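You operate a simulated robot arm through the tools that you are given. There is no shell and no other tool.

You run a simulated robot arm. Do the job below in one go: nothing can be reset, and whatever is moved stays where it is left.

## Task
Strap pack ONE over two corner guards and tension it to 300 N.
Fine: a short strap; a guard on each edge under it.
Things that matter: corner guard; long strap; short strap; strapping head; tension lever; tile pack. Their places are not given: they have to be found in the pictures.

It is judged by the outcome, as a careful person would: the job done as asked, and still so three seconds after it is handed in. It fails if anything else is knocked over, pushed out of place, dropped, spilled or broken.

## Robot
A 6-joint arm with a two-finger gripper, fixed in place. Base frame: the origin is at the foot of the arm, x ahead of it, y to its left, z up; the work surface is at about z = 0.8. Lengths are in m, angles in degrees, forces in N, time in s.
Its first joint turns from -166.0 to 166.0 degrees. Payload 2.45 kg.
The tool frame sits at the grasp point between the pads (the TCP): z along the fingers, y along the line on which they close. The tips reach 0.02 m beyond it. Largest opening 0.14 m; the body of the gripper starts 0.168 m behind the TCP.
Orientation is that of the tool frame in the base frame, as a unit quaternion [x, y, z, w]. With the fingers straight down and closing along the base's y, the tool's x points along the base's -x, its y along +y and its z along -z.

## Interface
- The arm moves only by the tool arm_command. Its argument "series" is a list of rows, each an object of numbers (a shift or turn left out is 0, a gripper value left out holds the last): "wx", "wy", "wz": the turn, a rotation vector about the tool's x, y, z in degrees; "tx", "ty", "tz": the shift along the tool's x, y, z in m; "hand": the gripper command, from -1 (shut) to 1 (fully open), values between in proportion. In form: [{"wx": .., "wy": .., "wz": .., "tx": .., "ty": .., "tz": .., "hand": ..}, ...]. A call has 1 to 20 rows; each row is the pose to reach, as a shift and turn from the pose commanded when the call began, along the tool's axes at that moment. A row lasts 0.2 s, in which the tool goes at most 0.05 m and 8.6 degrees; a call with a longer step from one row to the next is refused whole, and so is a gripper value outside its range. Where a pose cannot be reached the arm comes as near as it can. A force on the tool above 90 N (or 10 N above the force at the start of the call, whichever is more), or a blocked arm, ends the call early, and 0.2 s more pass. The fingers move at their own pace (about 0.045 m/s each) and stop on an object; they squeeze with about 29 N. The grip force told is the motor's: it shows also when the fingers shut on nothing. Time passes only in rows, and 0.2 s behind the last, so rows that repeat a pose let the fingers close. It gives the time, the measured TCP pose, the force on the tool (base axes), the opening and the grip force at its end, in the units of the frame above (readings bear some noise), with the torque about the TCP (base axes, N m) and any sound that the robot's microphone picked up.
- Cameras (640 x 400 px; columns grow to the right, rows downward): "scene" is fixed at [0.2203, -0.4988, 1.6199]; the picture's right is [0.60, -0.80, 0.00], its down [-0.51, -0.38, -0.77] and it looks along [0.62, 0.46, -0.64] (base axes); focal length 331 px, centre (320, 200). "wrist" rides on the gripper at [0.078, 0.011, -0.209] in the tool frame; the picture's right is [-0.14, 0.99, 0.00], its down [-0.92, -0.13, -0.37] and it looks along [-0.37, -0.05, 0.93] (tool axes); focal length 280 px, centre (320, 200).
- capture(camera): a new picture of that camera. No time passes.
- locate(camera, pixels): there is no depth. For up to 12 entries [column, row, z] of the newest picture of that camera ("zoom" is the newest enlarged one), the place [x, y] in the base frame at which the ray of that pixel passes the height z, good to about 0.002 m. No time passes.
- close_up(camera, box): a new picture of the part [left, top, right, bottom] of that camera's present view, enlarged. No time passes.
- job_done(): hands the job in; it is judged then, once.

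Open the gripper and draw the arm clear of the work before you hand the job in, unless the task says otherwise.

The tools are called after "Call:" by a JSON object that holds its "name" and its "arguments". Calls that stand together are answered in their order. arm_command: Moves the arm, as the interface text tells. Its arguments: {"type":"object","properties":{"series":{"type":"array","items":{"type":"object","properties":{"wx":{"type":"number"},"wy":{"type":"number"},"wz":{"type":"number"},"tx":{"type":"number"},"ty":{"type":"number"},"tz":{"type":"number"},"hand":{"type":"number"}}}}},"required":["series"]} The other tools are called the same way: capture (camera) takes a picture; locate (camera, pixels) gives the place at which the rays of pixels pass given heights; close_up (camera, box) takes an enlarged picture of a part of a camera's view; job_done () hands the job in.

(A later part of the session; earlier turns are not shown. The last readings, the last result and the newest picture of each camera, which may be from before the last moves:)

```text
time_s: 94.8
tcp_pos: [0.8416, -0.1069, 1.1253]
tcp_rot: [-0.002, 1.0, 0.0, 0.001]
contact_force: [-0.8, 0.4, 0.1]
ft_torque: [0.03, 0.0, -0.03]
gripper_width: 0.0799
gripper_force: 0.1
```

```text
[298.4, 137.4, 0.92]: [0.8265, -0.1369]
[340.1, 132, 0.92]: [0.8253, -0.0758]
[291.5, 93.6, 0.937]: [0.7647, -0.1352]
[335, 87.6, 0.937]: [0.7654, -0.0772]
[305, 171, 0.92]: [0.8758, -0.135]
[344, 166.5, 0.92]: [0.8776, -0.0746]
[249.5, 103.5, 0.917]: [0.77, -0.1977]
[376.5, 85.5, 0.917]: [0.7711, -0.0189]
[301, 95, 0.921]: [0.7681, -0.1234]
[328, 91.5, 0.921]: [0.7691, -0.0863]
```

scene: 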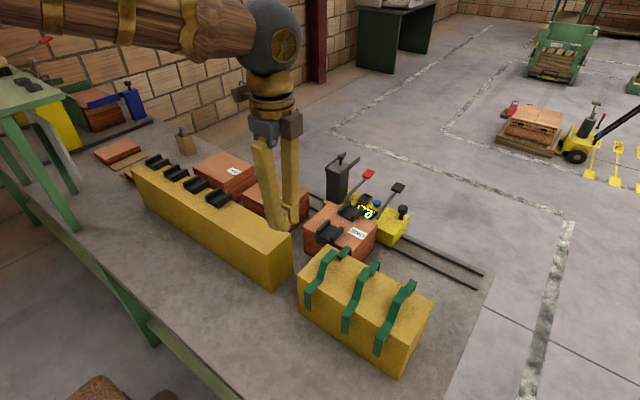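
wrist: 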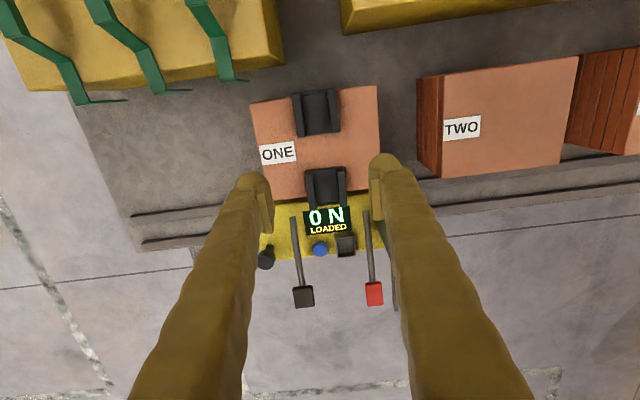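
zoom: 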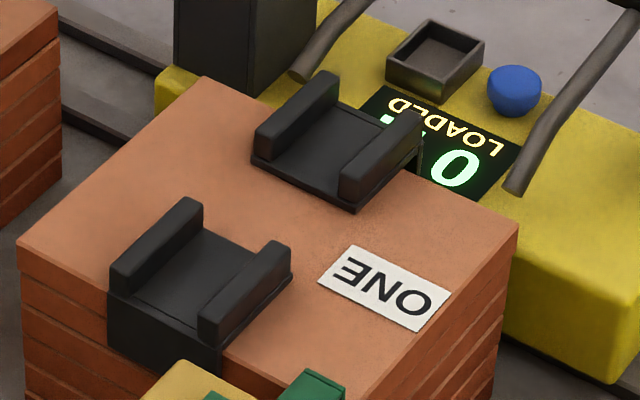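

G2 is now snug (inner edge x 0.826, lip ≈0.766), but G1's inner edge is at 0.877, i.e. about 14 mm too far out. I move over G1 and lower the open fingers around its ribs.

Call:
{"name": "arm_command", "arguments": {"series": [{"tx": -0.03, "ty": 0.001, "tz": 0.02}, {"tx": -0.06, "ty": 0.0014, "tz": 0.05}, {"tx": -0.064, "ty": 0.0014, "tz": 0.09}, {"tx": -0.064, "ty": 0.0014, "tz": 0.13}, {"tx": -0.064, "ty": 0.0014, "tz": 0.16}, {"tx": -0.064, "ty": 0.0014, "tz": 0.18}, {"tx": -0.064, "ty": 0.0014, "tz": 0.18, "hand": -0.4}, {"tx": -0.064, "ty": 0.0014, "tz": 0.18, "hand": -0.4}, {"tx": -0.064, "ty": 0.0014, "tz": 0.18, "hand": -0.4}, {"tx": -0.064, "ty": 0.0014, "tz": 0.18, "hand": -0.4}]}}

Call:
{"name": "close_up", "arguments": {"camera": "wrist", "box": [230, 90, 422, 210]}}

Call:
{"name": "close_up", "arguments": {"camera": "scene", "box": [310, 180, 406, 240]}}

```text
time_s: 97.0
tcp_pos: [0.9084, -0.1094, 0.9492]
tcp_rot: [0.0, 1.0, -0.001, 0.003]
contact_force: [0.4, -0.3, 0.0]
ft_torque: [-0.02, -0.01, 0.04]
gripper_width: 0.0573
gripper_force: 28.8
```

```text
3.33 times, centred on (326, 150) of wrist
```

zoom: 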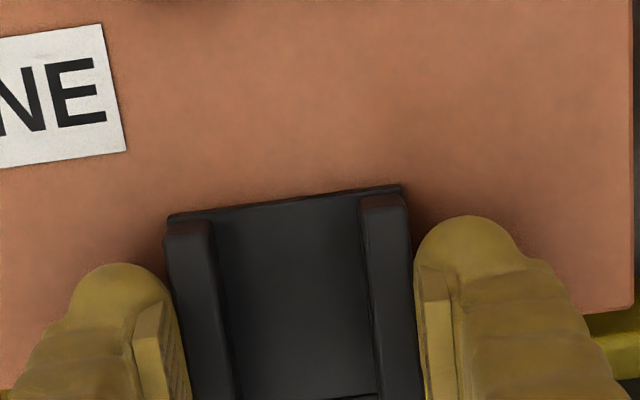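

```text
6.67 times, centred on (358, 210) of scene
```

zoom: 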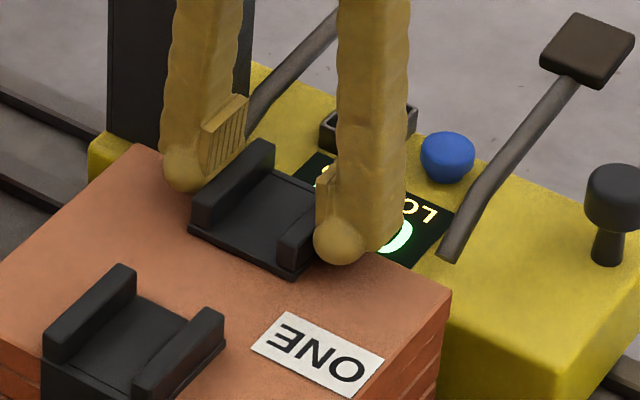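

G1 is gripped. I slide it toward the base 10 mm and check the force, then continue in small steps until its lip touches the pack.

Call:
{"name": "arm_command", "arguments": {"series": [{"tx": 0.003}, {"tx": 0.006}, {"tx": 0.009}, {"tx": 0.011}]}}

```text
time_s: 98.0
tcp_pos: [0.8984, -0.1059, 0.9469]
tcp_rot: [0.001, 1.0, 0.0, 0.003]
contact_force: [10.3, -1.6, 25.6]
ft_torque: [-0.04, -0.15, 0.03]
gripper_width: 0.0576
gripper_force: 28.8
```

There is 25 N of downward press (friction 10 N); I raise the tool 1 mm and continue 2 mm at a time.

Call:
{"name": "arm_command", "arguments": {"series": [{"tz": -0.001}, {"tz": -0.0015}, {"tx": 0.002, "tz": -0.0015}]}}

```text
time_s: 98.8
tcp_pos: [0.8955, -0.106, 0.9463]
tcp_rot: [0.0, 1.0, 0.0, 0.002]
contact_force: [14.8, -0.3, 15.5]
ft_torque: [0.04, -0.46, 0.0]
gripper_width: 0.0572
gripper_force: 28.7
```

The x force rises to 15 N with the lip bearing on the pack face: G1 is snug. I ease off vertically, open and rise to check.

Call:
{"name": "arm_command", "arguments": {"series": [{"tz": -0.001, "tx": -0.0005}, {"tz": -0.001, "tx": -0.0005, "hand": 0.14}, {"tz": -0.001, "tx": -0.0005, "hand": 0.14}, {"tz": -0.001, "tx": -0.0005, "hand": 0.14}, {"tz": -0.001, "tx": -0.0005, "hand": 0.14}, {"tz": -0.03, "hand": 0.14}, {"tz": -0.07, "hand": 0.14}, {"tz": -0.11, "tx": 0.02, "hand": 0.14}, {"tz": -0.15, "tx": 0.05, "hand": 0.14}, {"tz": -0.18, "tx": 0.06, "hand": 0.14}]}}

Call:
{"name": "capture", "arguments": {"camera": "wrist"}}

Call:
{"name": "close_up", "arguments": {"camera": "wrist", "box": [230, 60, 422, 210]}}

Call:
{"name": "close_up", "arguments": {"camera": "scene", "box": [300, 190, 396, 250]}}

```text
time_s: 101.0
tcp_pos: [0.8353, -0.1066, 1.1261]
tcp_rot: [-0.001, 1.0, 0.001, 0.001]
contact_force: [-0.2, 0.6, 0.2]
ft_torque: [0.01, 0.02, -0.01]
gripper_width: 0.0799
gripper_force: 0.1
```

```text
taken
```

wrist: 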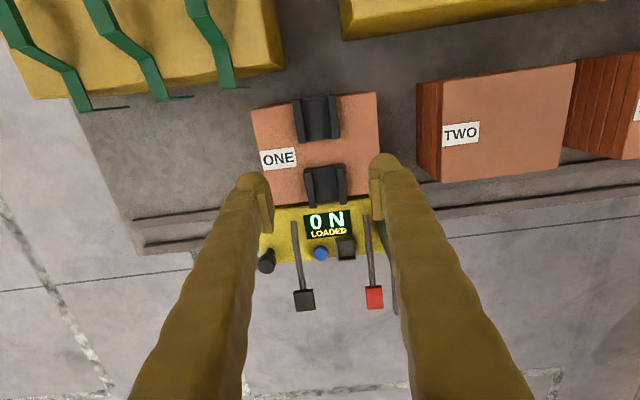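

```text
2.67 times, centred on (326, 135) of wrist
```

zoom: 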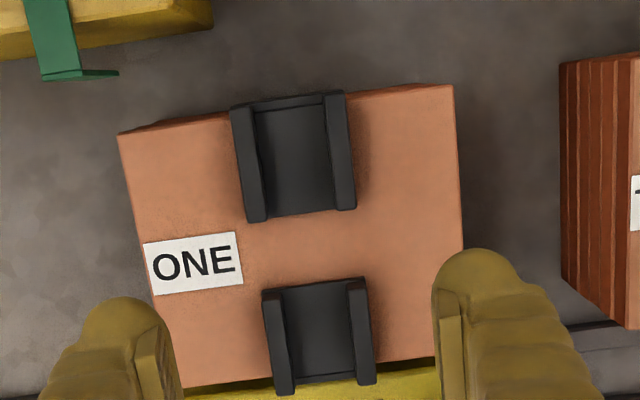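

```text
6.67 times, centred on (348, 220) of scene
```

zoom: 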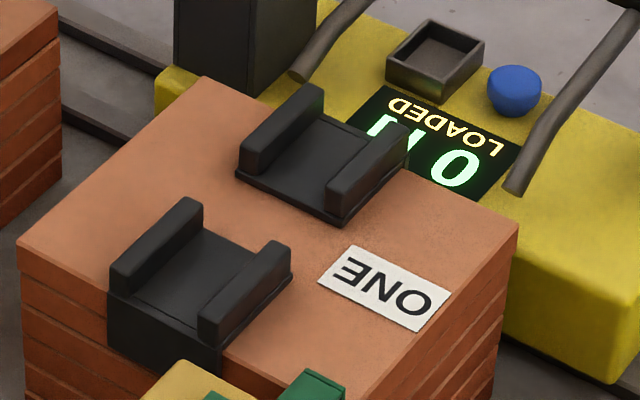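

I locate the re-seated guards and the pack corners again to confirm positions.

Call:
{"name": "locate", "arguments": {"camera": "wrist", "pixels": [[250.3, 110.6, 0.917], [375.9, 91.9, 0.917], [379.6, 191.3, 0.917], [299, 143.3, 0.92], [339.9, 137.6, 0.92], [304.3, 169.5, 0.92], [343.3, 164.3, 0.92], [310.3, 207.4, 0.937], [347, 203.3, 0.937], [293, 100, 0.937], [335, 94.5, 0.937]]}}

Call:
{"name": "locate", "arguments": {"camera": "scene", "pixels": [[302.9, 226.5, 0.917], [330.5, 201.7, 0.917], [377.8, 224.1, 0.917], [335.5, 216.6, 0.918], [351.3, 223.6, 0.918]]}}

```text
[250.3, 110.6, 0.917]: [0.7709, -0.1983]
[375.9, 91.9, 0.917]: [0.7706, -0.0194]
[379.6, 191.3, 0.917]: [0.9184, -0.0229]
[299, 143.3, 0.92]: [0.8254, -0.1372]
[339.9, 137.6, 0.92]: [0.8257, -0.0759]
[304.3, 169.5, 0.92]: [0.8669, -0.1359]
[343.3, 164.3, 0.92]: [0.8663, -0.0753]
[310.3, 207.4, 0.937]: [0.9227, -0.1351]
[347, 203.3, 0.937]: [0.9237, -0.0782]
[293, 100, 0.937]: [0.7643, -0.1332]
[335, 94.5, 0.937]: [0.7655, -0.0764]
```

```text
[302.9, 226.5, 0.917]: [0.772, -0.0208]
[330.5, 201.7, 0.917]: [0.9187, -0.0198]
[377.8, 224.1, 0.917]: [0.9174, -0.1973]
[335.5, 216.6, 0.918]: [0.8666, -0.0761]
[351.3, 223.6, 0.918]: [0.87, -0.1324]
```

The guards are snug now: rib ends at x 0.765 and 0.923, leaving about 7 mm each side inside the strap. I go back over strap C on the rack, around (0.653,-0.21), to measure and grip it.

Call:
{"name": "arm_command", "arguments": {"series": [{"tx": 0.035, "ty": -0.02, "hand": -0.28}, {"tx": 0.072, "ty": -0.041, "hand": -0.28}, {"tx": 0.109, "ty": -0.062, "hand": -0.28}, {"tx": 0.146, "ty": -0.083, "hand": -0.28}, {"tx": 0.175, "ty": -0.0995, "hand": -0.28}, {"tx": 0.182, "ty": -0.1035, "tz": 0.01, "hand": -0.28}, {"tx": 0.182, "ty": -0.1035, "tz": 0.03, "hand": -0.28}]}}

Call:
{"name": "capture", "arguments": {"camera": "wrist"}}

Call:
{"name": "close_up", "arguments": {"camera": "wrist", "box": [230, 90, 422, 210]}}

Call:
{"name": "close_up", "arguments": {"camera": "scene", "box": [290, 220, 418, 310]}}

```text
time_s: 102.6
tcp_pos: [0.6537, -0.2101, 1.0947]
tcp_rot: [-0.001, 1.0, 0.0, 0.001]
contact_force: [0.2, 0.1, 0.5]
ft_torque: [0.01, 0.03, -0.01]
gripper_width: 0.0505
gripper_force: 0.1
```

```text
taken
```

wrist: 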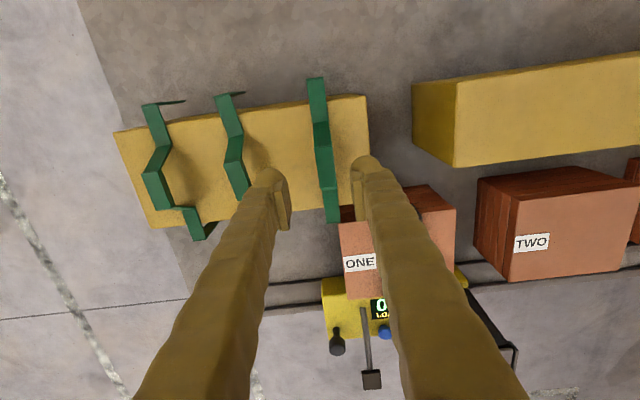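

```text
3.33 times, centred on (326, 150) of wrist
```

zoom: 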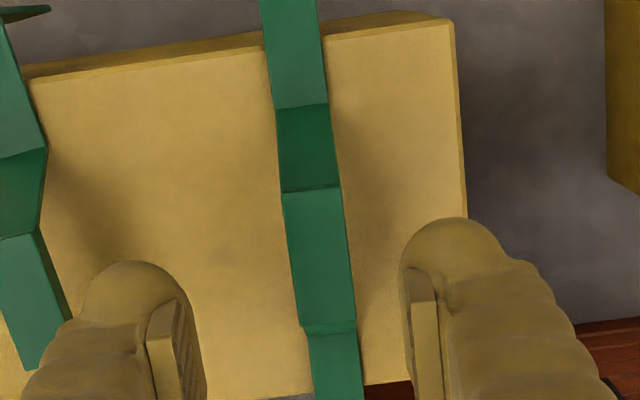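

```text
4.44 times, centred on (354, 265) of scene
```

zoom: 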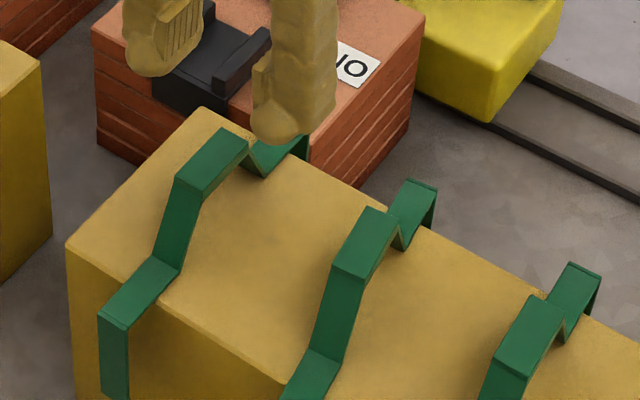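

C's raised part corners are at (314.6,147.9), (332.3,145.8), (320.9,189), (337.1,186.6); I locate them and the shoulder ends.

Call:
{"name": "locate", "arguments": {"camera": "wrist", "pixels": [[314.6, 147.9, 1.018], [332.3, 145.8, 1.018], [320.9, 189, 1.018], [337.1, 186.6, 1.018], [316, 78, 0.972], [332.5, 221.5, 0.972]]}}

Call:
{"name": "locate", "arguments": {"camera": "scene", "pixels": [[304.3, 246.2, 0.972], [308, 249, 0.972], [307.5, 293.5, 0.972]]}}

```text
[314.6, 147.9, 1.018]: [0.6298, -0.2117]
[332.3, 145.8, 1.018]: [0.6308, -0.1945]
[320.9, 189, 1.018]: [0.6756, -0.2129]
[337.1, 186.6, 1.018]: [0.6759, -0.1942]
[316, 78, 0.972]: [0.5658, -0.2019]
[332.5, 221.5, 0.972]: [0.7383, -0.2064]
```

```text
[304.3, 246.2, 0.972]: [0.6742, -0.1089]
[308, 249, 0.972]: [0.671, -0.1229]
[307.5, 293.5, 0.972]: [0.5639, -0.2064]
```

C's raised part is centred at (0.653,-0.2034). I shift 7 mm in y, lower to z≈1.011, close and lift.

Call:
{"name": "arm_command", "arguments": {"series": [{"ty": 0.0067, "tx": 0.0007, "tz": 0.02}, {"ty": 0.0067, "tx": 0.0007, "tz": 0.05}, {"ty": 0.0067, "tx": 0.0007, "tz": 0.075}, {"ty": 0.0067, "tx": 0.0007, "tz": 0.083}, {"ty": 0.0067, "tx": 0.0007, "tz": 0.083, "hand": -0.95}, {"ty": 0.0067, "tx": 0.0007, "tz": 0.083, "hand": -0.95}, {"ty": 0.0067, "tx": 0.0007, "tz": 0.083, "hand": -0.95}, {"ty": 0.0067, "tx": 0.0007, "tz": 0.083, "hand": -0.95}, {"ty": 0.0067, "tx": 0.0007, "tz": 0.083, "hand": -0.95}]}}

Call:
{"name": "arm_command", "arguments": {"series": [{"tz": -0.01}, {"tz": -0.03}, {"tz": -0.06}, {"tz": -0.1}, {"tz": -0.13}, {"tz": -0.16}, {"tz": -0.16}]}}

Call:
{"name": "capture", "arguments": {"camera": "wrist"}}

Call:
{"name": "close_up", "arguments": {"camera": "scene", "box": [280, 170, 424, 290]}}

```text
time_s: 104.6
tcp_pos: [0.6515, -0.204, 1.0155]
tcp_rot: [0.0, 1.0, 0.0, 0.002]
contact_force: [-0.7, -0.3, 0.0]
ft_torque: [-0.01, -0.02, -0.01]
gripper_width: 0.0149
gripper_force: 28.7
```

```text
time_s: 106.2
tcp_pos: [0.6481, -0.2033, 1.1731]
tcp_rot: [0.0, 1.0, 0.0, 0.002]
contact_force: [0.0, 0.2, 0.1]
ft_torque: [0.0, 0.02, 0.02]
gripper_width: 0.0148
gripper_force: 29.4
```

```text
taken
```

wrist: 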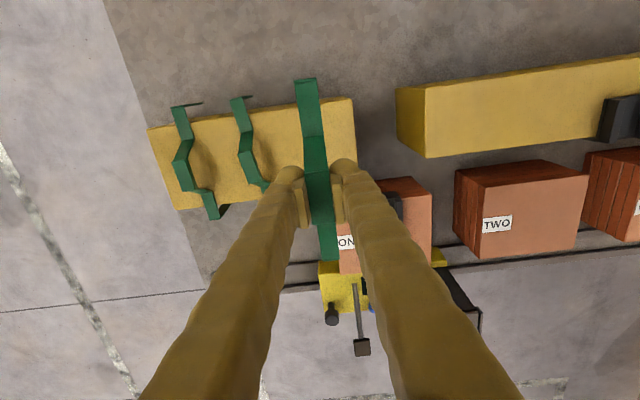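

```text
3.33 times, centred on (352, 230) of scene
```

zoom: 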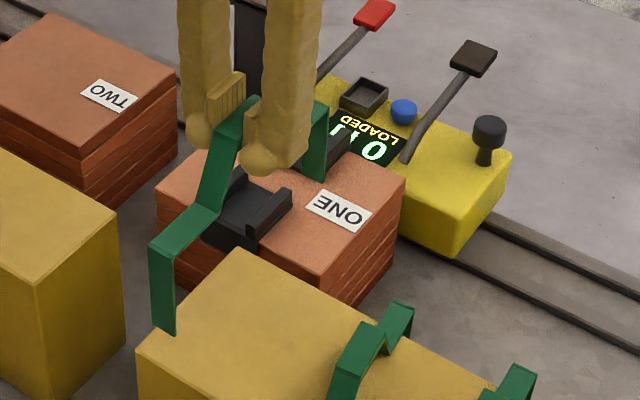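

C is held level. I carry it +0.190 in x, +0.0975 in y over the guards and lower to about 9 cm above, then check its alignment.

Call:
{"name": "arm_command", "arguments": {"series": [{"tx": -0.02, "ty": 0.0103}, {"tx": -0.055, "ty": 0.0282}, {"tx": -0.09, "ty": 0.0461}, {"tx": -0.125, "ty": 0.064}, {"tx": -0.16, "ty": 0.082}, {"tx": -0.18, "ty": 0.0923}, {"tx": -0.19, "ty": 0.0974}, {"tx": -0.19, "ty": 0.0974}, {"tx": -0.19, "ty": 0.0974, "tz": 0.03}, {"tx": -0.19, "ty": 0.0974, "tz": 0.06}, {"tx": -0.19, "ty": 0.0974, "tz": 0.09}]}}

Call:
{"name": "capture", "arguments": {"camera": "wrist"}}

Call:
{"name": "close_up", "arguments": {"camera": "wrist", "box": [240, 60, 400, 160]}}

Call:
{"name": "close_up", "arguments": {"camera": "wrist", "box": [240, 170, 400, 270]}}

Call:
{"name": "close_up", "arguments": {"camera": "scene", "box": [290, 170, 418, 250]}}

```text
time_s: 108.6
tcp_pos: [0.8424, -0.1047, 1.0872]
tcp_rot: [0.0, 1.0, 0.0, 0.002]
contact_force: [-0.6, 0.7, -1.1]
ft_torque: [-0.02, -0.03, -0.04]
gripper_width: 0.0148
gripper_force: 28.7
```

```text
taken
```

wrist: 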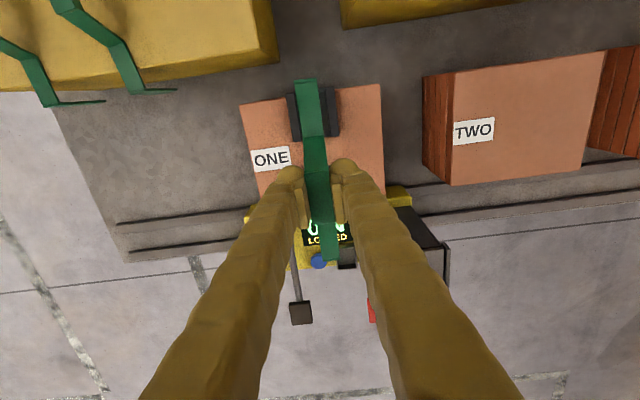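

```text
4.00 times, centred on (320, 110) of wrist
```

zoom: 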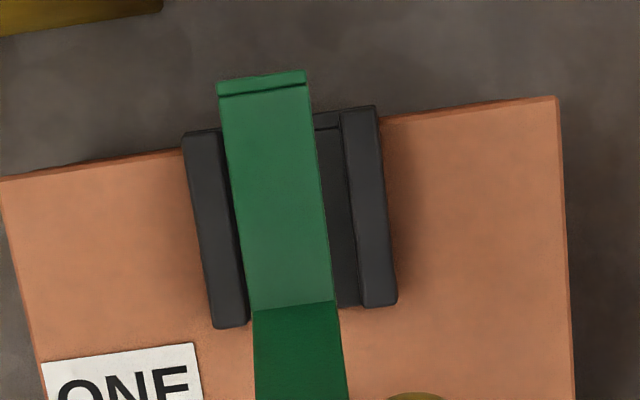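

```text
4.00 times, centred on (320, 220) of wrist
```

zoom: 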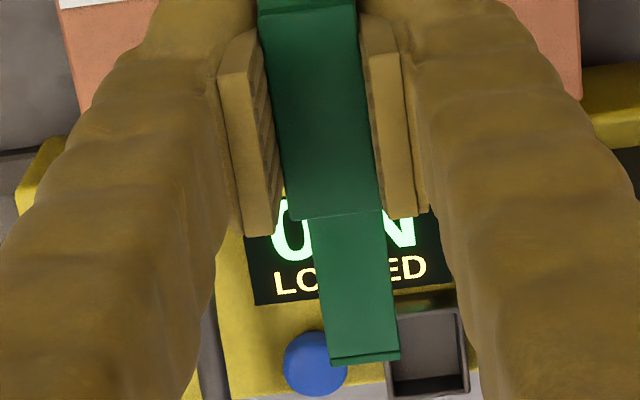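

```text
5.00 times, centred on (354, 210) of scene
```

zoom: 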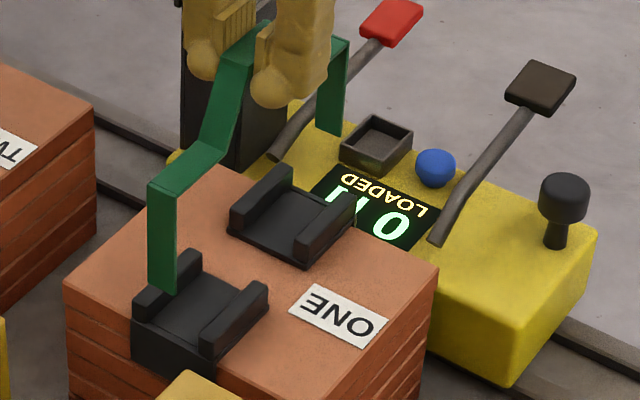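

I locate the strap's outer ends (305.3,79), (331.5,260.3) at their present height z≈1.042.

Call:
{"name": "locate", "arguments": {"camera": "wrist", "pixels": [[305.3, 79, 1.042], [331.5, 260.3, 1.042], [294.3, 80.7, 1.042], [316.2, 77.5, 1.042], [286, 93.5, 0.937], [333.5, 86.5, 0.937], [293.5, 142, 0.92], [339, 135.5, 0.92]]}}

```text
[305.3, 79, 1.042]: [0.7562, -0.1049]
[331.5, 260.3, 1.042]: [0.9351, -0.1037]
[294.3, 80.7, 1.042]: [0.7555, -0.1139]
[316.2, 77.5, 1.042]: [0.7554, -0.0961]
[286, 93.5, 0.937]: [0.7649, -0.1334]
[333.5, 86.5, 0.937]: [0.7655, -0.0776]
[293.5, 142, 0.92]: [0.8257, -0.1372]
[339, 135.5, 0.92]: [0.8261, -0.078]
```

The strap's centre is at about x 0.8455; I shift it 2.5 mm toward the base and lower 0.10 m in steady steps, watching grip width and force.

Call:
{"name": "arm_command", "arguments": {"series": [{"tx": 0.0025, "ty": -0.001, "tz": 0.015}, {"tx": 0.0025, "ty": -0.001, "tz": 0.035}, {"tx": 0.0025, "ty": -0.001, "tz": 0.05}, {"tx": 0.0025, "ty": -0.001, "tz": 0.06}]}}

Call:
{"name": "close_up", "arguments": {"camera": "wrist", "box": [240, 50, 400, 150]}}

Call:
{"name": "close_up", "arguments": {"camera": "scene", "box": [300, 185, 396, 245]}}

```text
time_s: 109.6
tcp_pos: [0.8391, -0.1072, 1.024]
tcp_rot: [0.0, 1.0, 0.0, 0.001]
contact_force: [0.5, 0.8, 0.8]
ft_torque: [-0.02, 0.02, -0.02]
gripper_width: 0.0149
gripper_force: 28.5
```

```text
4.00 times, centred on (320, 100) of wrist
```

zoom: 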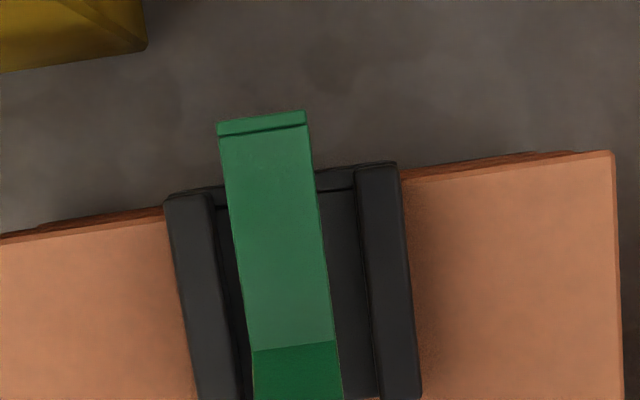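

```text
6.67 times, centred on (348, 215) of scene
```

zoom: 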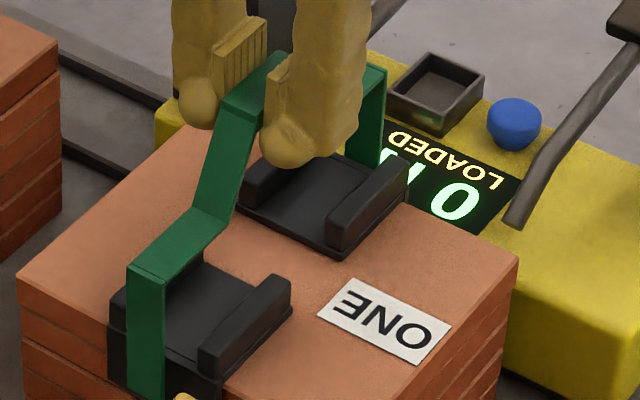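

Grip is steady and the near tail hangs outside the near lip. I lower 3 cm more and check.

Call:
{"name": "arm_command", "arguments": {"series": [{"tz": 0.01}, {"tz": 0.02}, {"tz": 0.03}, {"tz": 0.035}]}}

Call:
{"name": "close_up", "arguments": {"camera": "scene", "box": [300, 185, 396, 245]}}

Call:
{"name": "close_up", "arguments": {"camera": "wrist", "box": [240, 60, 400, 280]}}

```text
time_s: 110.6
tcp_pos: [0.8397, -0.1058, 0.9901]
tcp_rot: [0.0, 1.0, 0.0, 0.002]
contact_force: [-0.4, -0.4, -0.9]
ft_torque: [0.01, 0.03, 0.02]
gripper_width: 0.0146
gripper_force: 28.7
```

```text
6.67 times, centred on (348, 215) of scene
```

zoom: 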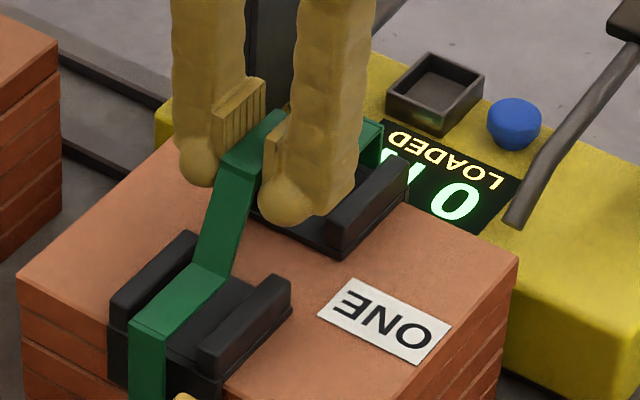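

```text
1.82 times, centred on (320, 170) of wrist
```

zoom: 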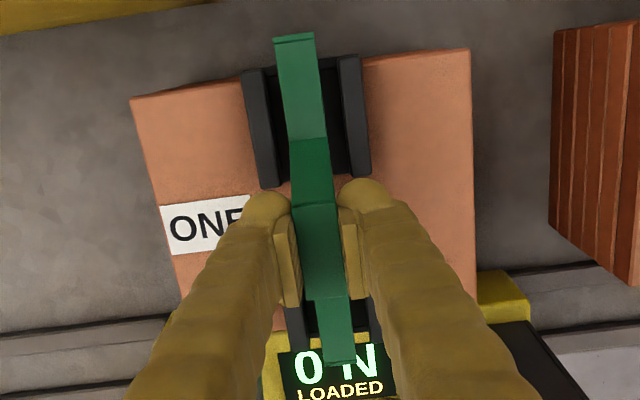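

Still level and held. I lower 18 mm more, then in 2 mm steps.

Call:
{"name": "arm_command", "arguments": {"series": [{"tz": 0.006}, {"tz": 0.012}, {"tz": 0.016}, {"tz": 0.019}]}}

Call:
{"name": "close_up", "arguments": {"camera": "scene", "box": [300, 185, 396, 245]}}

```text
time_s: 111.6
tcp_pos: [0.8395, -0.1059, 0.9704]
tcp_rot: [0.0, 1.0, 0.0, 0.001]
contact_force: [0.4, -1.2, -0.4]
ft_torque: [-0.01, -0.03, 0.01]
gripper_width: 0.0149
gripper_force: 28.4
```

```text
6.67 times, centred on (348, 215) of scene
```

zoom: 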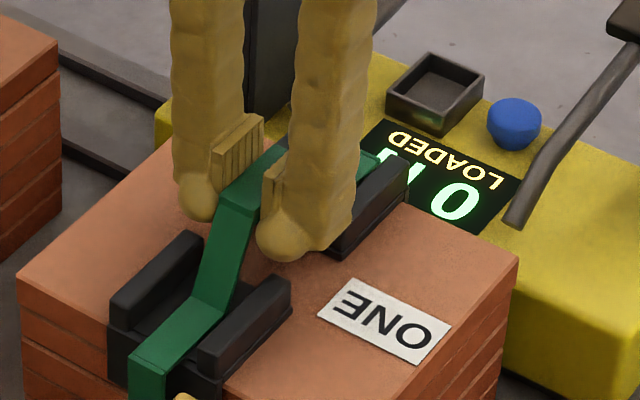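

Call:
{"name": "arm_command", "arguments": {"series": [{"tz": 0.0015}, {"tz": 0.003}, {"tz": 0.003}]}}

Call:
{"name": "close_up", "arguments": {"camera": "scene", "box": [310, 205, 374, 245]}}

```text
time_s: 112.4
tcp_pos: [0.8401, -0.1066, 0.9685]
tcp_rot: [0.001, 1.0, -0.001, 0.003]
contact_force: [-1.7, -6.0, 30.2]
ft_torque: [-0.06, -0.01, 0.03]
gripper_width: 0.0145
gripper_force: 29.3
```

```text
10.00 times, centred on (342, 225) of scene
```

zoom: 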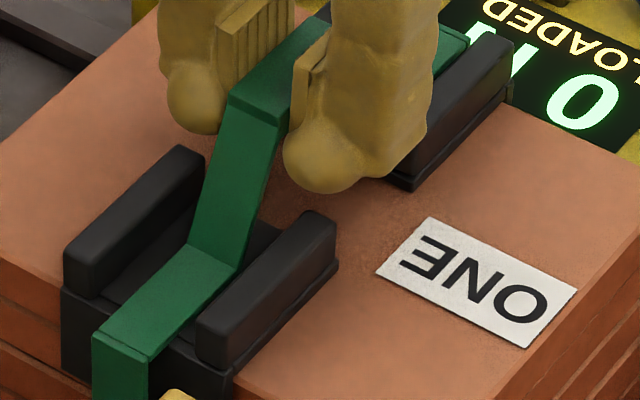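

The strap now bears on both guards (30 N, balanced). I ease up 1.5 mm, open the fingers and rise straight up.

Call:
{"name": "arm_command", "arguments": {"series": [{"tz": -0.0015}, {"tz": -0.0015, "hand": -0.6}, {"tz": -0.0015, "hand": -0.4}, {"tz": -0.0015, "hand": -0.3}, {"tz": -0.0015, "hand": -0.3}]}}

Call:
{"name": "close_up", "arguments": {"camera": "scene", "box": [300, 185, 396, 245]}}

Call:
{"name": "close_up", "arguments": {"camera": "wrist", "box": [240, 60, 400, 280]}}

```text
time_s: 113.6
tcp_pos: [0.8397, -0.1051, 0.968]
tcp_rot: [0.0, 1.0, -0.001, 0.0]
contact_force: [0.1, 0.6, -0.6]
ft_torque: [0.0, -0.03, 0.01]
gripper_width: 0.0487
gripper_force: 0.0
```

```text
6.67 times, centred on (348, 215) of scene
```

zoom: 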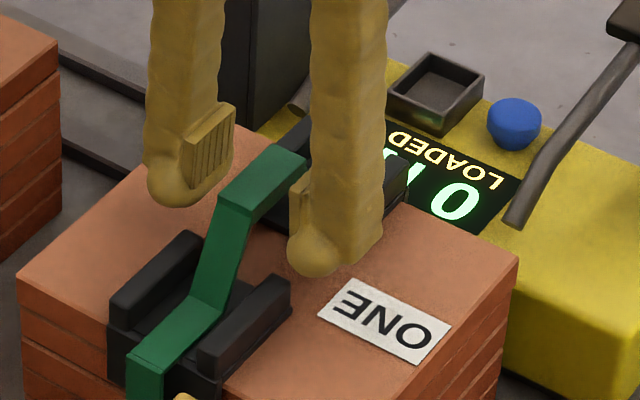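

```text
1.82 times, centred on (320, 170) of wrist
```

zoom: 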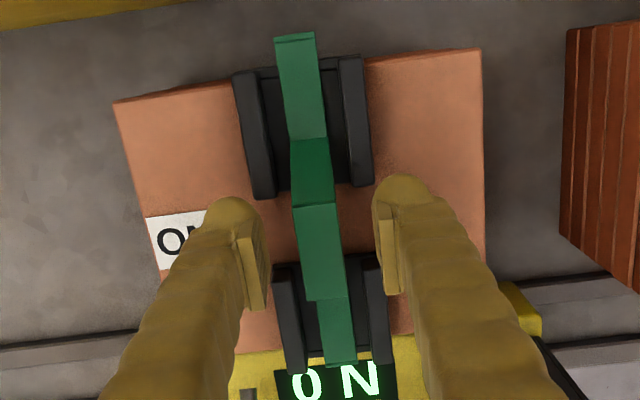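

Fingers are clear on both sides of the strap and it rests in both guards. I rise straight up and step back to view everything.

Call:
{"name": "arm_command", "arguments": {"series": [{"tz": -0.02}, {"tz": -0.05}, {"tz": -0.09}, {"tz": -0.13}, {"tz": -0.17, "tx": 0.02}, {"tz": -0.2, "tx": 0.05}]}}

Call:
{"name": "capture", "arguments": {"camera": "wrist"}}

Call:
{"name": "close_up", "arguments": {"camera": "wrist", "box": [230, 80, 422, 260]}}

Call:
{"name": "close_up", "arguments": {"camera": "scene", "box": [300, 180, 428, 260]}}

```text
time_s: 115.0
tcp_pos: [0.7897, -0.1057, 1.1707]
tcp_rot: [0.0, 1.0, 0.0, 0.001]
contact_force: [0.4, -1.0, -1.4]
ft_torque: [0.04, 0.05, 0.01]
gripper_width: 0.0491
gripper_force: 0.1
```

```text
taken
```

wrist: 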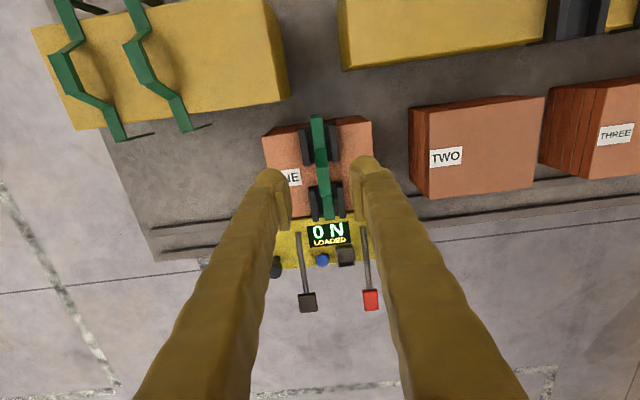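

```text
2.22 times, centred on (326, 170) of wrist
```

zoom: 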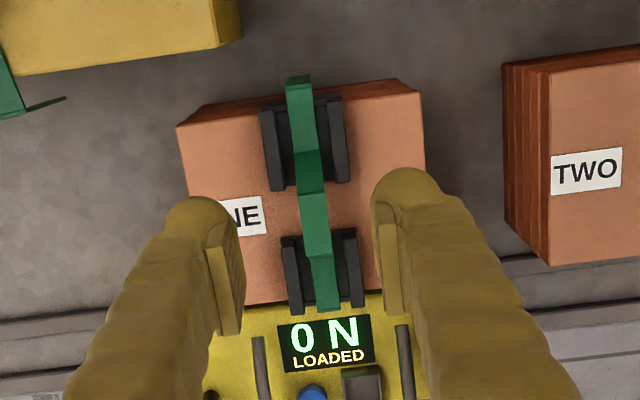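

```text
5.00 times, centred on (364, 220) of scene
```

zoom: 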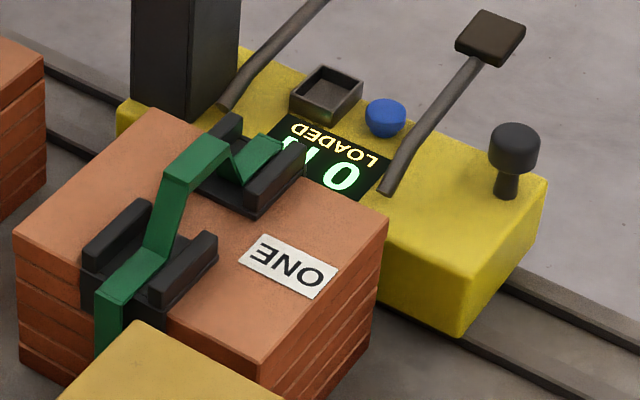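

The strap lies neatly over both guards on pack ONE. Now I study the head's levers for markings: I open wide and move to about (0.87,-0.11,1.16).

Call:
{"name": "arm_command", "arguments": {"series": [{"tx": -0.03, "ty": -0.002, "tz": 0.0, "hand": 1}, {"tx": -0.06, "ty": -0.004, "tz": 0.005, "hand": 1}, {"tx": -0.08, "ty": -0.005, "tz": 0.01, "hand": 1}, {"tx": -0.08, "ty": -0.005, "tz": 0.01, "hand": 1}, {"tx": -0.08, "ty": -0.005, "tz": 0.01, "hand": 1}]}}

Call:
{"name": "capture", "arguments": {"camera": "wrist"}}

Call:
{"name": "close_up", "arguments": {"camera": "wrist", "box": [235, 130, 427, 250]}}

Call:
{"name": "close_up", "arguments": {"camera": "wrist", "box": [235, 200, 427, 320]}}

Call:
{"name": "close_up", "arguments": {"camera": "scene", "box": [320, 150, 416, 210]}}

```text
time_s: 116.2
tcp_pos: [0.8695, -0.1096, 1.1595]
tcp_rot: [0.0, 1.0, -0.001, 0.001]
contact_force: [0.5, -0.7, 0.6]
ft_torque: [0.04, 0.0, 0.0]
gripper_width: 0.1402
gripper_force: 0.0
```

```text
taken
```

wrist: 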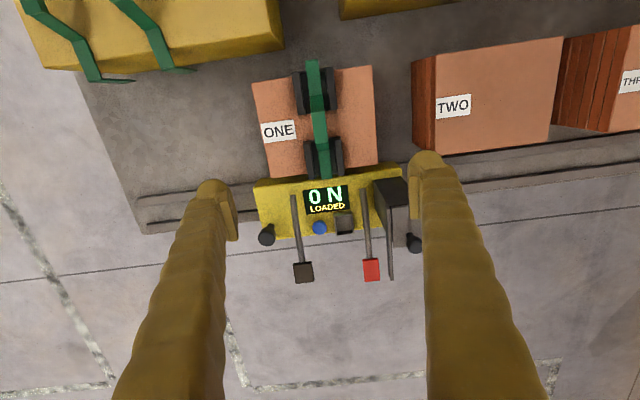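

```text
3.33 times, centred on (331, 190) of wrist
```

zoom: 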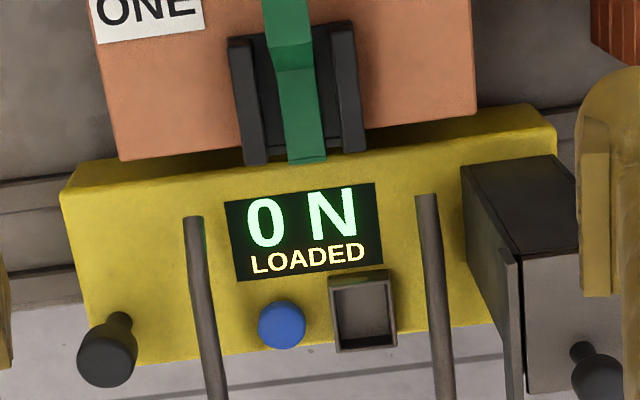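

```text
3.33 times, centred on (331, 260) of wrist
```

zoom: 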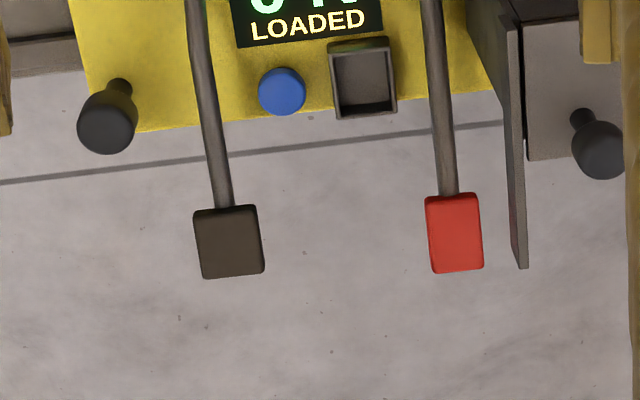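

```text
6.67 times, centred on (368, 180) of scene
```

zoom: 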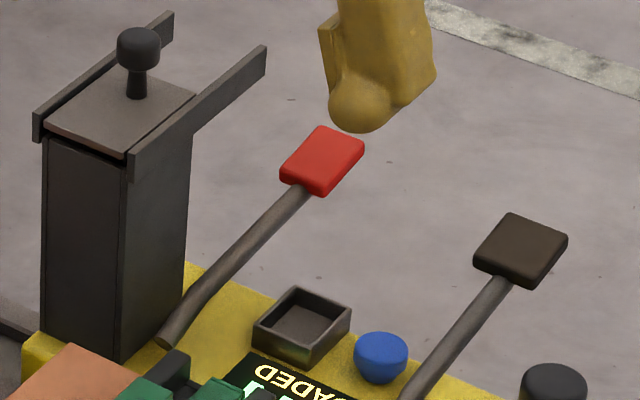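

No labels are visible. The red lever sits by the seal magazine (a sealing lever, most likely), so the dark-capped one at the other side should be the tension lever. I triangulate its cap: wrist (303.4,272.6), scene (398,187.5), base wrist (292.9,196.6), scene (381.5,209.3).

Call:
{"name": "locate", "arguments": {"camera": "wrist", "pixels": [[303.4, 272.6, 0.94], [292.9, 196.6, 0.885], [293.5, 263, 0.95], [312, 262, 0.95], [296, 283, 0.94], [314, 281, 0.94], [266, 236, 0.92], [371, 270, 0.94], [364, 190.5, 0.885]]}}

Call:
{"name": "locate", "arguments": {"camera": "scene", "pixels": [[398, 187.5, 0.94], [381.5, 209.3, 0.885], [391, 189, 0.95], [396.8, 182, 0.95], [405, 185.3, 0.95], [398.8, 192.5, 0.95], [395, 192.5, 0.93], [368, 174, 0.94], [345, 200.5, 0.885]]}}

```text
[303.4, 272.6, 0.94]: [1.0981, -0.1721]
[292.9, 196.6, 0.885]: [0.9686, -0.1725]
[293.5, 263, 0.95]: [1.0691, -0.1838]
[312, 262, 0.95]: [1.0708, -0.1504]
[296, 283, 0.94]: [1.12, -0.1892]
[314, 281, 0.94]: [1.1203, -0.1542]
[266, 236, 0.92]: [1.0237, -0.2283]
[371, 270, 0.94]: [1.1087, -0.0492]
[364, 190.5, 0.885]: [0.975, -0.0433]
```

```text
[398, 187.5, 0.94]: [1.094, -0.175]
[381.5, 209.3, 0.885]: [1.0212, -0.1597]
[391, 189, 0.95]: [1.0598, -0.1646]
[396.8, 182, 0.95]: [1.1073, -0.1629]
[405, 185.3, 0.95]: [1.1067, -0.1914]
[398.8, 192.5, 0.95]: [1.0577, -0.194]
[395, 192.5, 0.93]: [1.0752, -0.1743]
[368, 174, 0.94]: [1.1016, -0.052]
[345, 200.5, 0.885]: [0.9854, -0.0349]
```

The dark cap is centred at about (1.096,-0.173,0.94), about 35 mm wide, its rod rising from (0.968,-0.172,0.885). I go to a pre-grip pose behind and above it, tool tilted 42° outward, fingers 55 mm apart.

Call:
{"name": "arm_command", "arguments": {"series": [{"wy": -5.25, "tx": -0.02, "ty": -0.008, "tz": 0.0, "hand": -0.21}, {"wy": -10.5, "tx": -0.04, "ty": -0.016, "tz": 0.015, "hand": -0.21}, {"wy": -15.75, "tx": -0.06, "ty": -0.024, "tz": 0.03, "hand": -0.21}, {"wy": -21, "tx": -0.08, "ty": -0.032, "tz": 0.05, "hand": -0.21}, {"wy": -26.25, "tx": -0.1, "ty": -0.04, "tz": 0.07, "hand": -0.21}, {"wy": -31.5, "tx": -0.12, "ty": -0.048, "tz": 0.09, "hand": -0.21}, {"wy": -36.75, "tx": -0.14, "ty": -0.056, "tz": 0.11, "hand": -0.21}, {"wy": -42, "tx": -0.1605, "ty": -0.0634, "tz": 0.13, "hand": -0.21}]}}

Call:
{"name": "capture", "arguments": {"camera": "wrist"}}

Call:
{"name": "close_up", "arguments": {"camera": "scene", "box": [320, 150, 432, 240]}}

```text
time_s: 118.0
tcp_pos: [1.0291, -0.1754, 1.0276]
tcp_rot: [0.001, 0.933, -0.001, 0.36]
contact_force: [-0.8, 0.2, 0.1]
ft_torque: [-0.02, 0.04, 0.0]
gripper_width: 0.0552
gripper_force: 0.1
```

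```text
taken
```

wrist: 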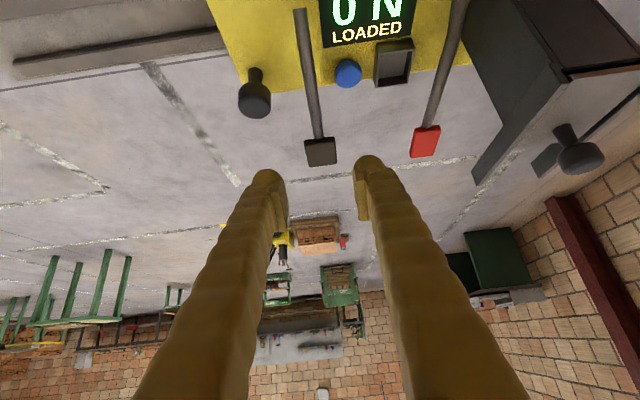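

```text
4.44 times, centred on (376, 195) of scene
```

zoom: 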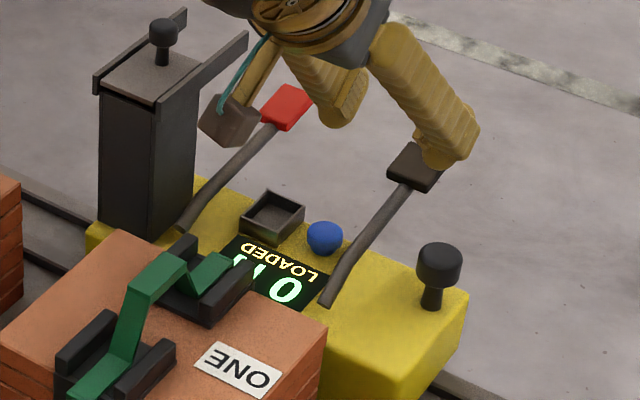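

The cap shows at (321,152), centred between the fingers. I zoom and locate it from this viewpoint to refine its height.

Call:
{"name": "close_up", "arguments": {"camera": "wrist", "box": [250, 80, 410, 180]}}

Call:
{"name": "locate", "arguments": {"camera": "wrist", "pixels": [[321, 152, 0.94], [321, 152, 0.95], [321, 152, 0.93], [305, 141, 0.94], [333, 138, 0.94], [309, 165, 0.94], [337, 162, 0.94], [301, 12, 0.885], [310, 90, 0.92]]}}

```text
4.00 times, centred on (330, 130) of wrist
```

zoom: 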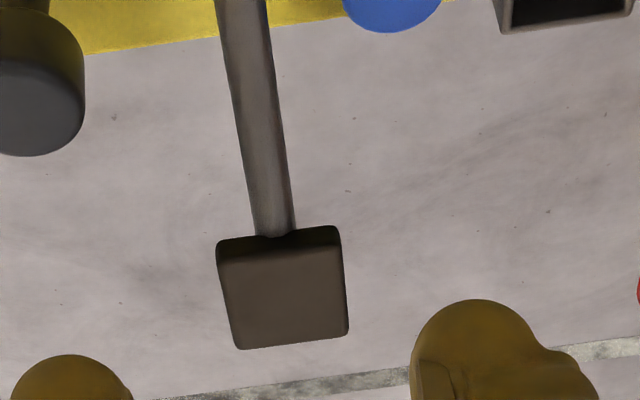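

```text
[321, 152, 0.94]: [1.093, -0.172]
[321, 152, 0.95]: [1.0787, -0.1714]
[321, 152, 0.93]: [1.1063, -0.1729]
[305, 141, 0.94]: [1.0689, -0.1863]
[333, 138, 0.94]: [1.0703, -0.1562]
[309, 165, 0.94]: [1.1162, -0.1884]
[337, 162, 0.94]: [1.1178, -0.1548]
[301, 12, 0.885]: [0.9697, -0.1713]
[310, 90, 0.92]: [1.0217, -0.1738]
```

Cap centre is about (1.094,-0.172,0.94), 32 mm wide. I advance along the tool axis so the fingers straddle it and close gently on its sides.

Call:
{"name": "arm_command", "arguments": {"series": [{"tx": 0.003, "ty": 0.002, "tz": 0.03}, {"tx": 0.006, "ty": 0.0034, "tz": 0.06}, {"tx": 0.009, "ty": 0.0034, "tz": 0.085}, {"tx": 0.0108, "ty": 0.0034, "tz": 0.1058}, {"tx": 0.0108, "ty": 0.0034, "tz": 0.1058, "hand": -0.9}, {"tx": 0.0108, "ty": 0.0034, "tz": 0.1058, "hand": -0.9}, {"tx": 0.0108, "ty": 0.0034, "tz": 0.1058, "hand": -0.9}, {"tx": 0.0108, "ty": 0.0034, "tz": 0.1058, "hand": -0.9}]}}

Call:
{"name": "capture", "arguments": {"camera": "wrist"}}

Call:
{"name": "close_up", "arguments": {"camera": "scene", "box": [320, 150, 432, 240]}}

```text
time_s: 119.8
tcp_pos: [1.0925, -0.1721, 0.9416]
tcp_rot: [0.0, 0.933, 0.0, 0.36]
contact_force: [3.5, -3.0, 1.2]
ft_torque: [-0.02, -0.07, -0.06]
gripper_width: 0.0349
gripper_force: 45.1
```

```text
taken
```

wrist: 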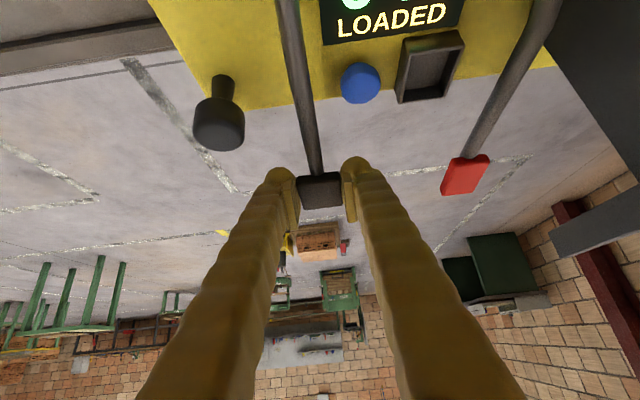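

```text
4.44 times, centred on (376, 195) of scene
```

zoom: 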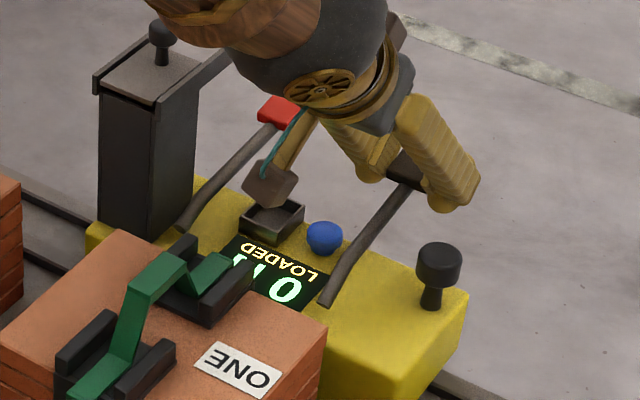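

The cap is held. I try a first small pull, 1 cm upward and slightly toward the base (perpendicular to the lever), and read force and display.

Call:
{"name": "arm_command", "arguments": {"series": [{"tx": -0.0015, "tz": -0.0047}, {"tx": -0.0031, "tz": -0.0094}]}}

Call:
{"name": "capture", "arguments": {"camera": "wrist"}}

Call:
{"name": "close_up", "arguments": {"camera": "scene", "box": [330, 170, 426, 230]}}

```text
time_s: 120.4
tcp_pos: [1.0878, -0.1723, 0.9473]
tcp_rot: [0.0, 0.934, 0.001, 0.358]
contact_force: [52.3, -2.6, -54.0]
ft_torque: [-0.04, -0.52, 0.03]
gripper_width: 0.035
gripper_force: 44.6
```

```text
taken
```

wrist: 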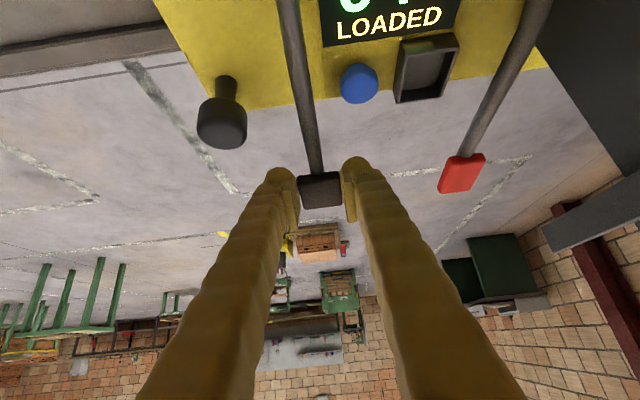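

```text
6.67 times, centred on (378, 200) of scene
```

zoom: 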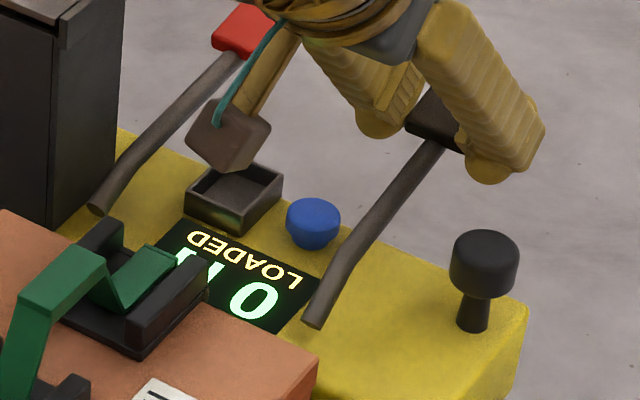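

Pulling up meets 75 N while the display still reads 0, so that seems to be against a stop. I go back to the starting pose to relieve it, then try the opposite way: 8 mm down and away.

Call:
{"name": "arm_command", "arguments": {"series": [{"tx": 0.0016, "tz": 0.0047}, {"tx": 0.0031, "tz": 0.0094}, {"tx": 0.0031, "tz": 0.0094}]}}

Call:
{"name": "arm_command", "arguments": {"series": [{"tx": 0.0013, "tz": 0.0038}, {"tx": 0.0025, "tz": 0.0075}]}}

Call:
{"name": "capture", "arguments": {"camera": "wrist"}}

Call:
{"name": "close_up", "arguments": {"camera": "scene", "box": [330, 170, 426, 230]}}

```text
time_s: 121.2
tcp_pos: [1.0907, -0.1725, 0.9422]
tcp_rot: [0.0, 0.934, 0.001, 0.357]
contact_force: [-74.2, -1.8, -17.1]
ft_torque: [0.08, 1.22, 0.03]
gripper_width: 0.0352
gripper_force: 45.8
```

```text
time_s: 121.8
tcp_pos: [1.0951, -0.1728, 0.9359]
tcp_rot: [0.0, 0.933, 0.001, 0.359]
contact_force: [-70.6, -4.9, -11.8]
ft_torque: [-0.11, 1.12, 0.02]
gripper_width: 0.0346
gripper_force: 45.2
```

```text
taken
```

wrist: 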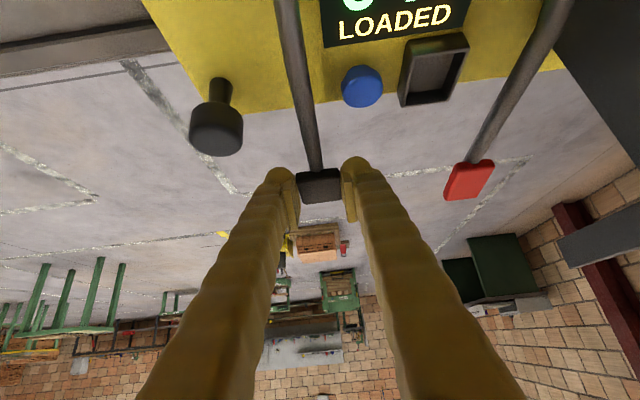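

```text
6.67 times, centred on (378, 200) of scene
```

zoom: 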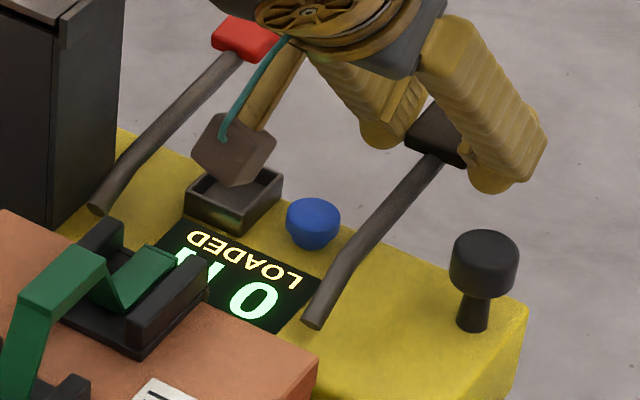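

The forces look like the fingers sliding along the cap rather than moving the lever. I open the fingers, back off along the tool axis and measure whether the lever moved at all.

Call:
{"name": "arm_command", "arguments": {"series": [{"hand": -0.21}, {"hand": -0.21}, {"hand": -0.21}, {"tz": -0.03, "hand": -0.21}, {"tz": -0.07, "hand": -0.21}]}}

Call:
{"name": "capture", "arguments": {"camera": "wrist"}}

Call:
{"name": "close_up", "arguments": {"camera": "wrist", "box": [230, 0, 422, 190]}}

Call:
{"name": "close_up", "arguments": {"camera": "scene", "box": [330, 160, 426, 220]}}

```text
time_s: 123.0
tcp_pos: [1.0484, -0.1718, 0.99]
tcp_rot: [0.0, 0.933, 0.001, 0.36]
contact_force: [0.0, 0.5, 0.1]
ft_torque: [0.04, -0.01, -0.03]
gripper_width: 0.055
gripper_force: 0.0
```

```text
taken
```

wrist: 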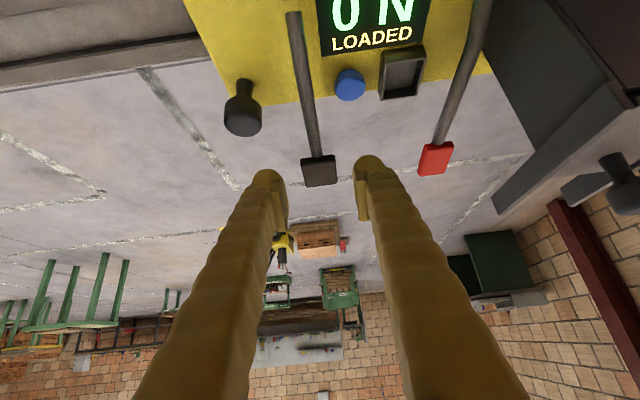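

```text
2.11 times, centred on (326, 95) of wrist
```

zoom: 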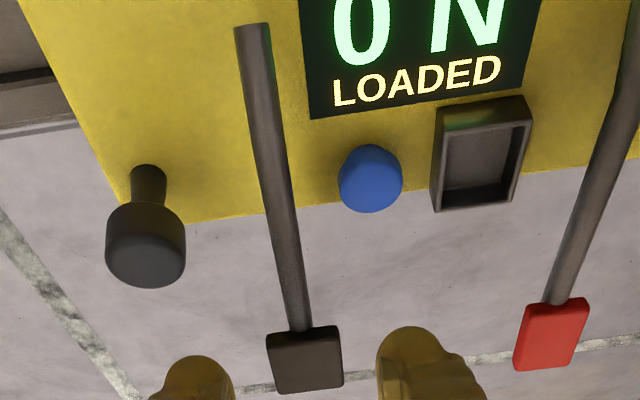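

```text
6.67 times, centred on (378, 190) of scene
```

zoom: 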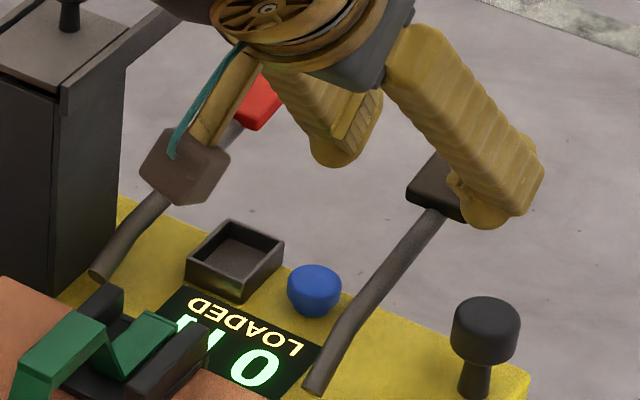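

I locate the cap now: wrist (319,171), scene around (396.5,188).

Call:
{"name": "locate", "arguments": {"camera": "wrist", "pixels": [[319, 171, 0.94], [319, 171, 0.93], [319, 171, 0.95], [319, 157, 0.94], [294, 14, 0.885], [434.5, 159, 0.94], [434.5, 159, 0.93]]}}

Call:
{"name": "locate", "arguments": {"camera": "scene", "pixels": [[395, 192, 0.93], [395, 192, 0.925], [391.3, 189, 0.95], [377, 218.5, 0.885]]}}

```text
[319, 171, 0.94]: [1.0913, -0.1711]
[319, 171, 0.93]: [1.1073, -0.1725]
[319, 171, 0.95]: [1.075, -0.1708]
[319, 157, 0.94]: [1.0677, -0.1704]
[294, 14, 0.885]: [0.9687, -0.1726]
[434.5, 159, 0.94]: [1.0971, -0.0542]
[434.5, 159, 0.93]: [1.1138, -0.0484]
```

```text
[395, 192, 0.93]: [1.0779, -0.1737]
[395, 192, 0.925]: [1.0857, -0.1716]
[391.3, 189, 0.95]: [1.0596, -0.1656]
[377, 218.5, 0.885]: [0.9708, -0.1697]
```

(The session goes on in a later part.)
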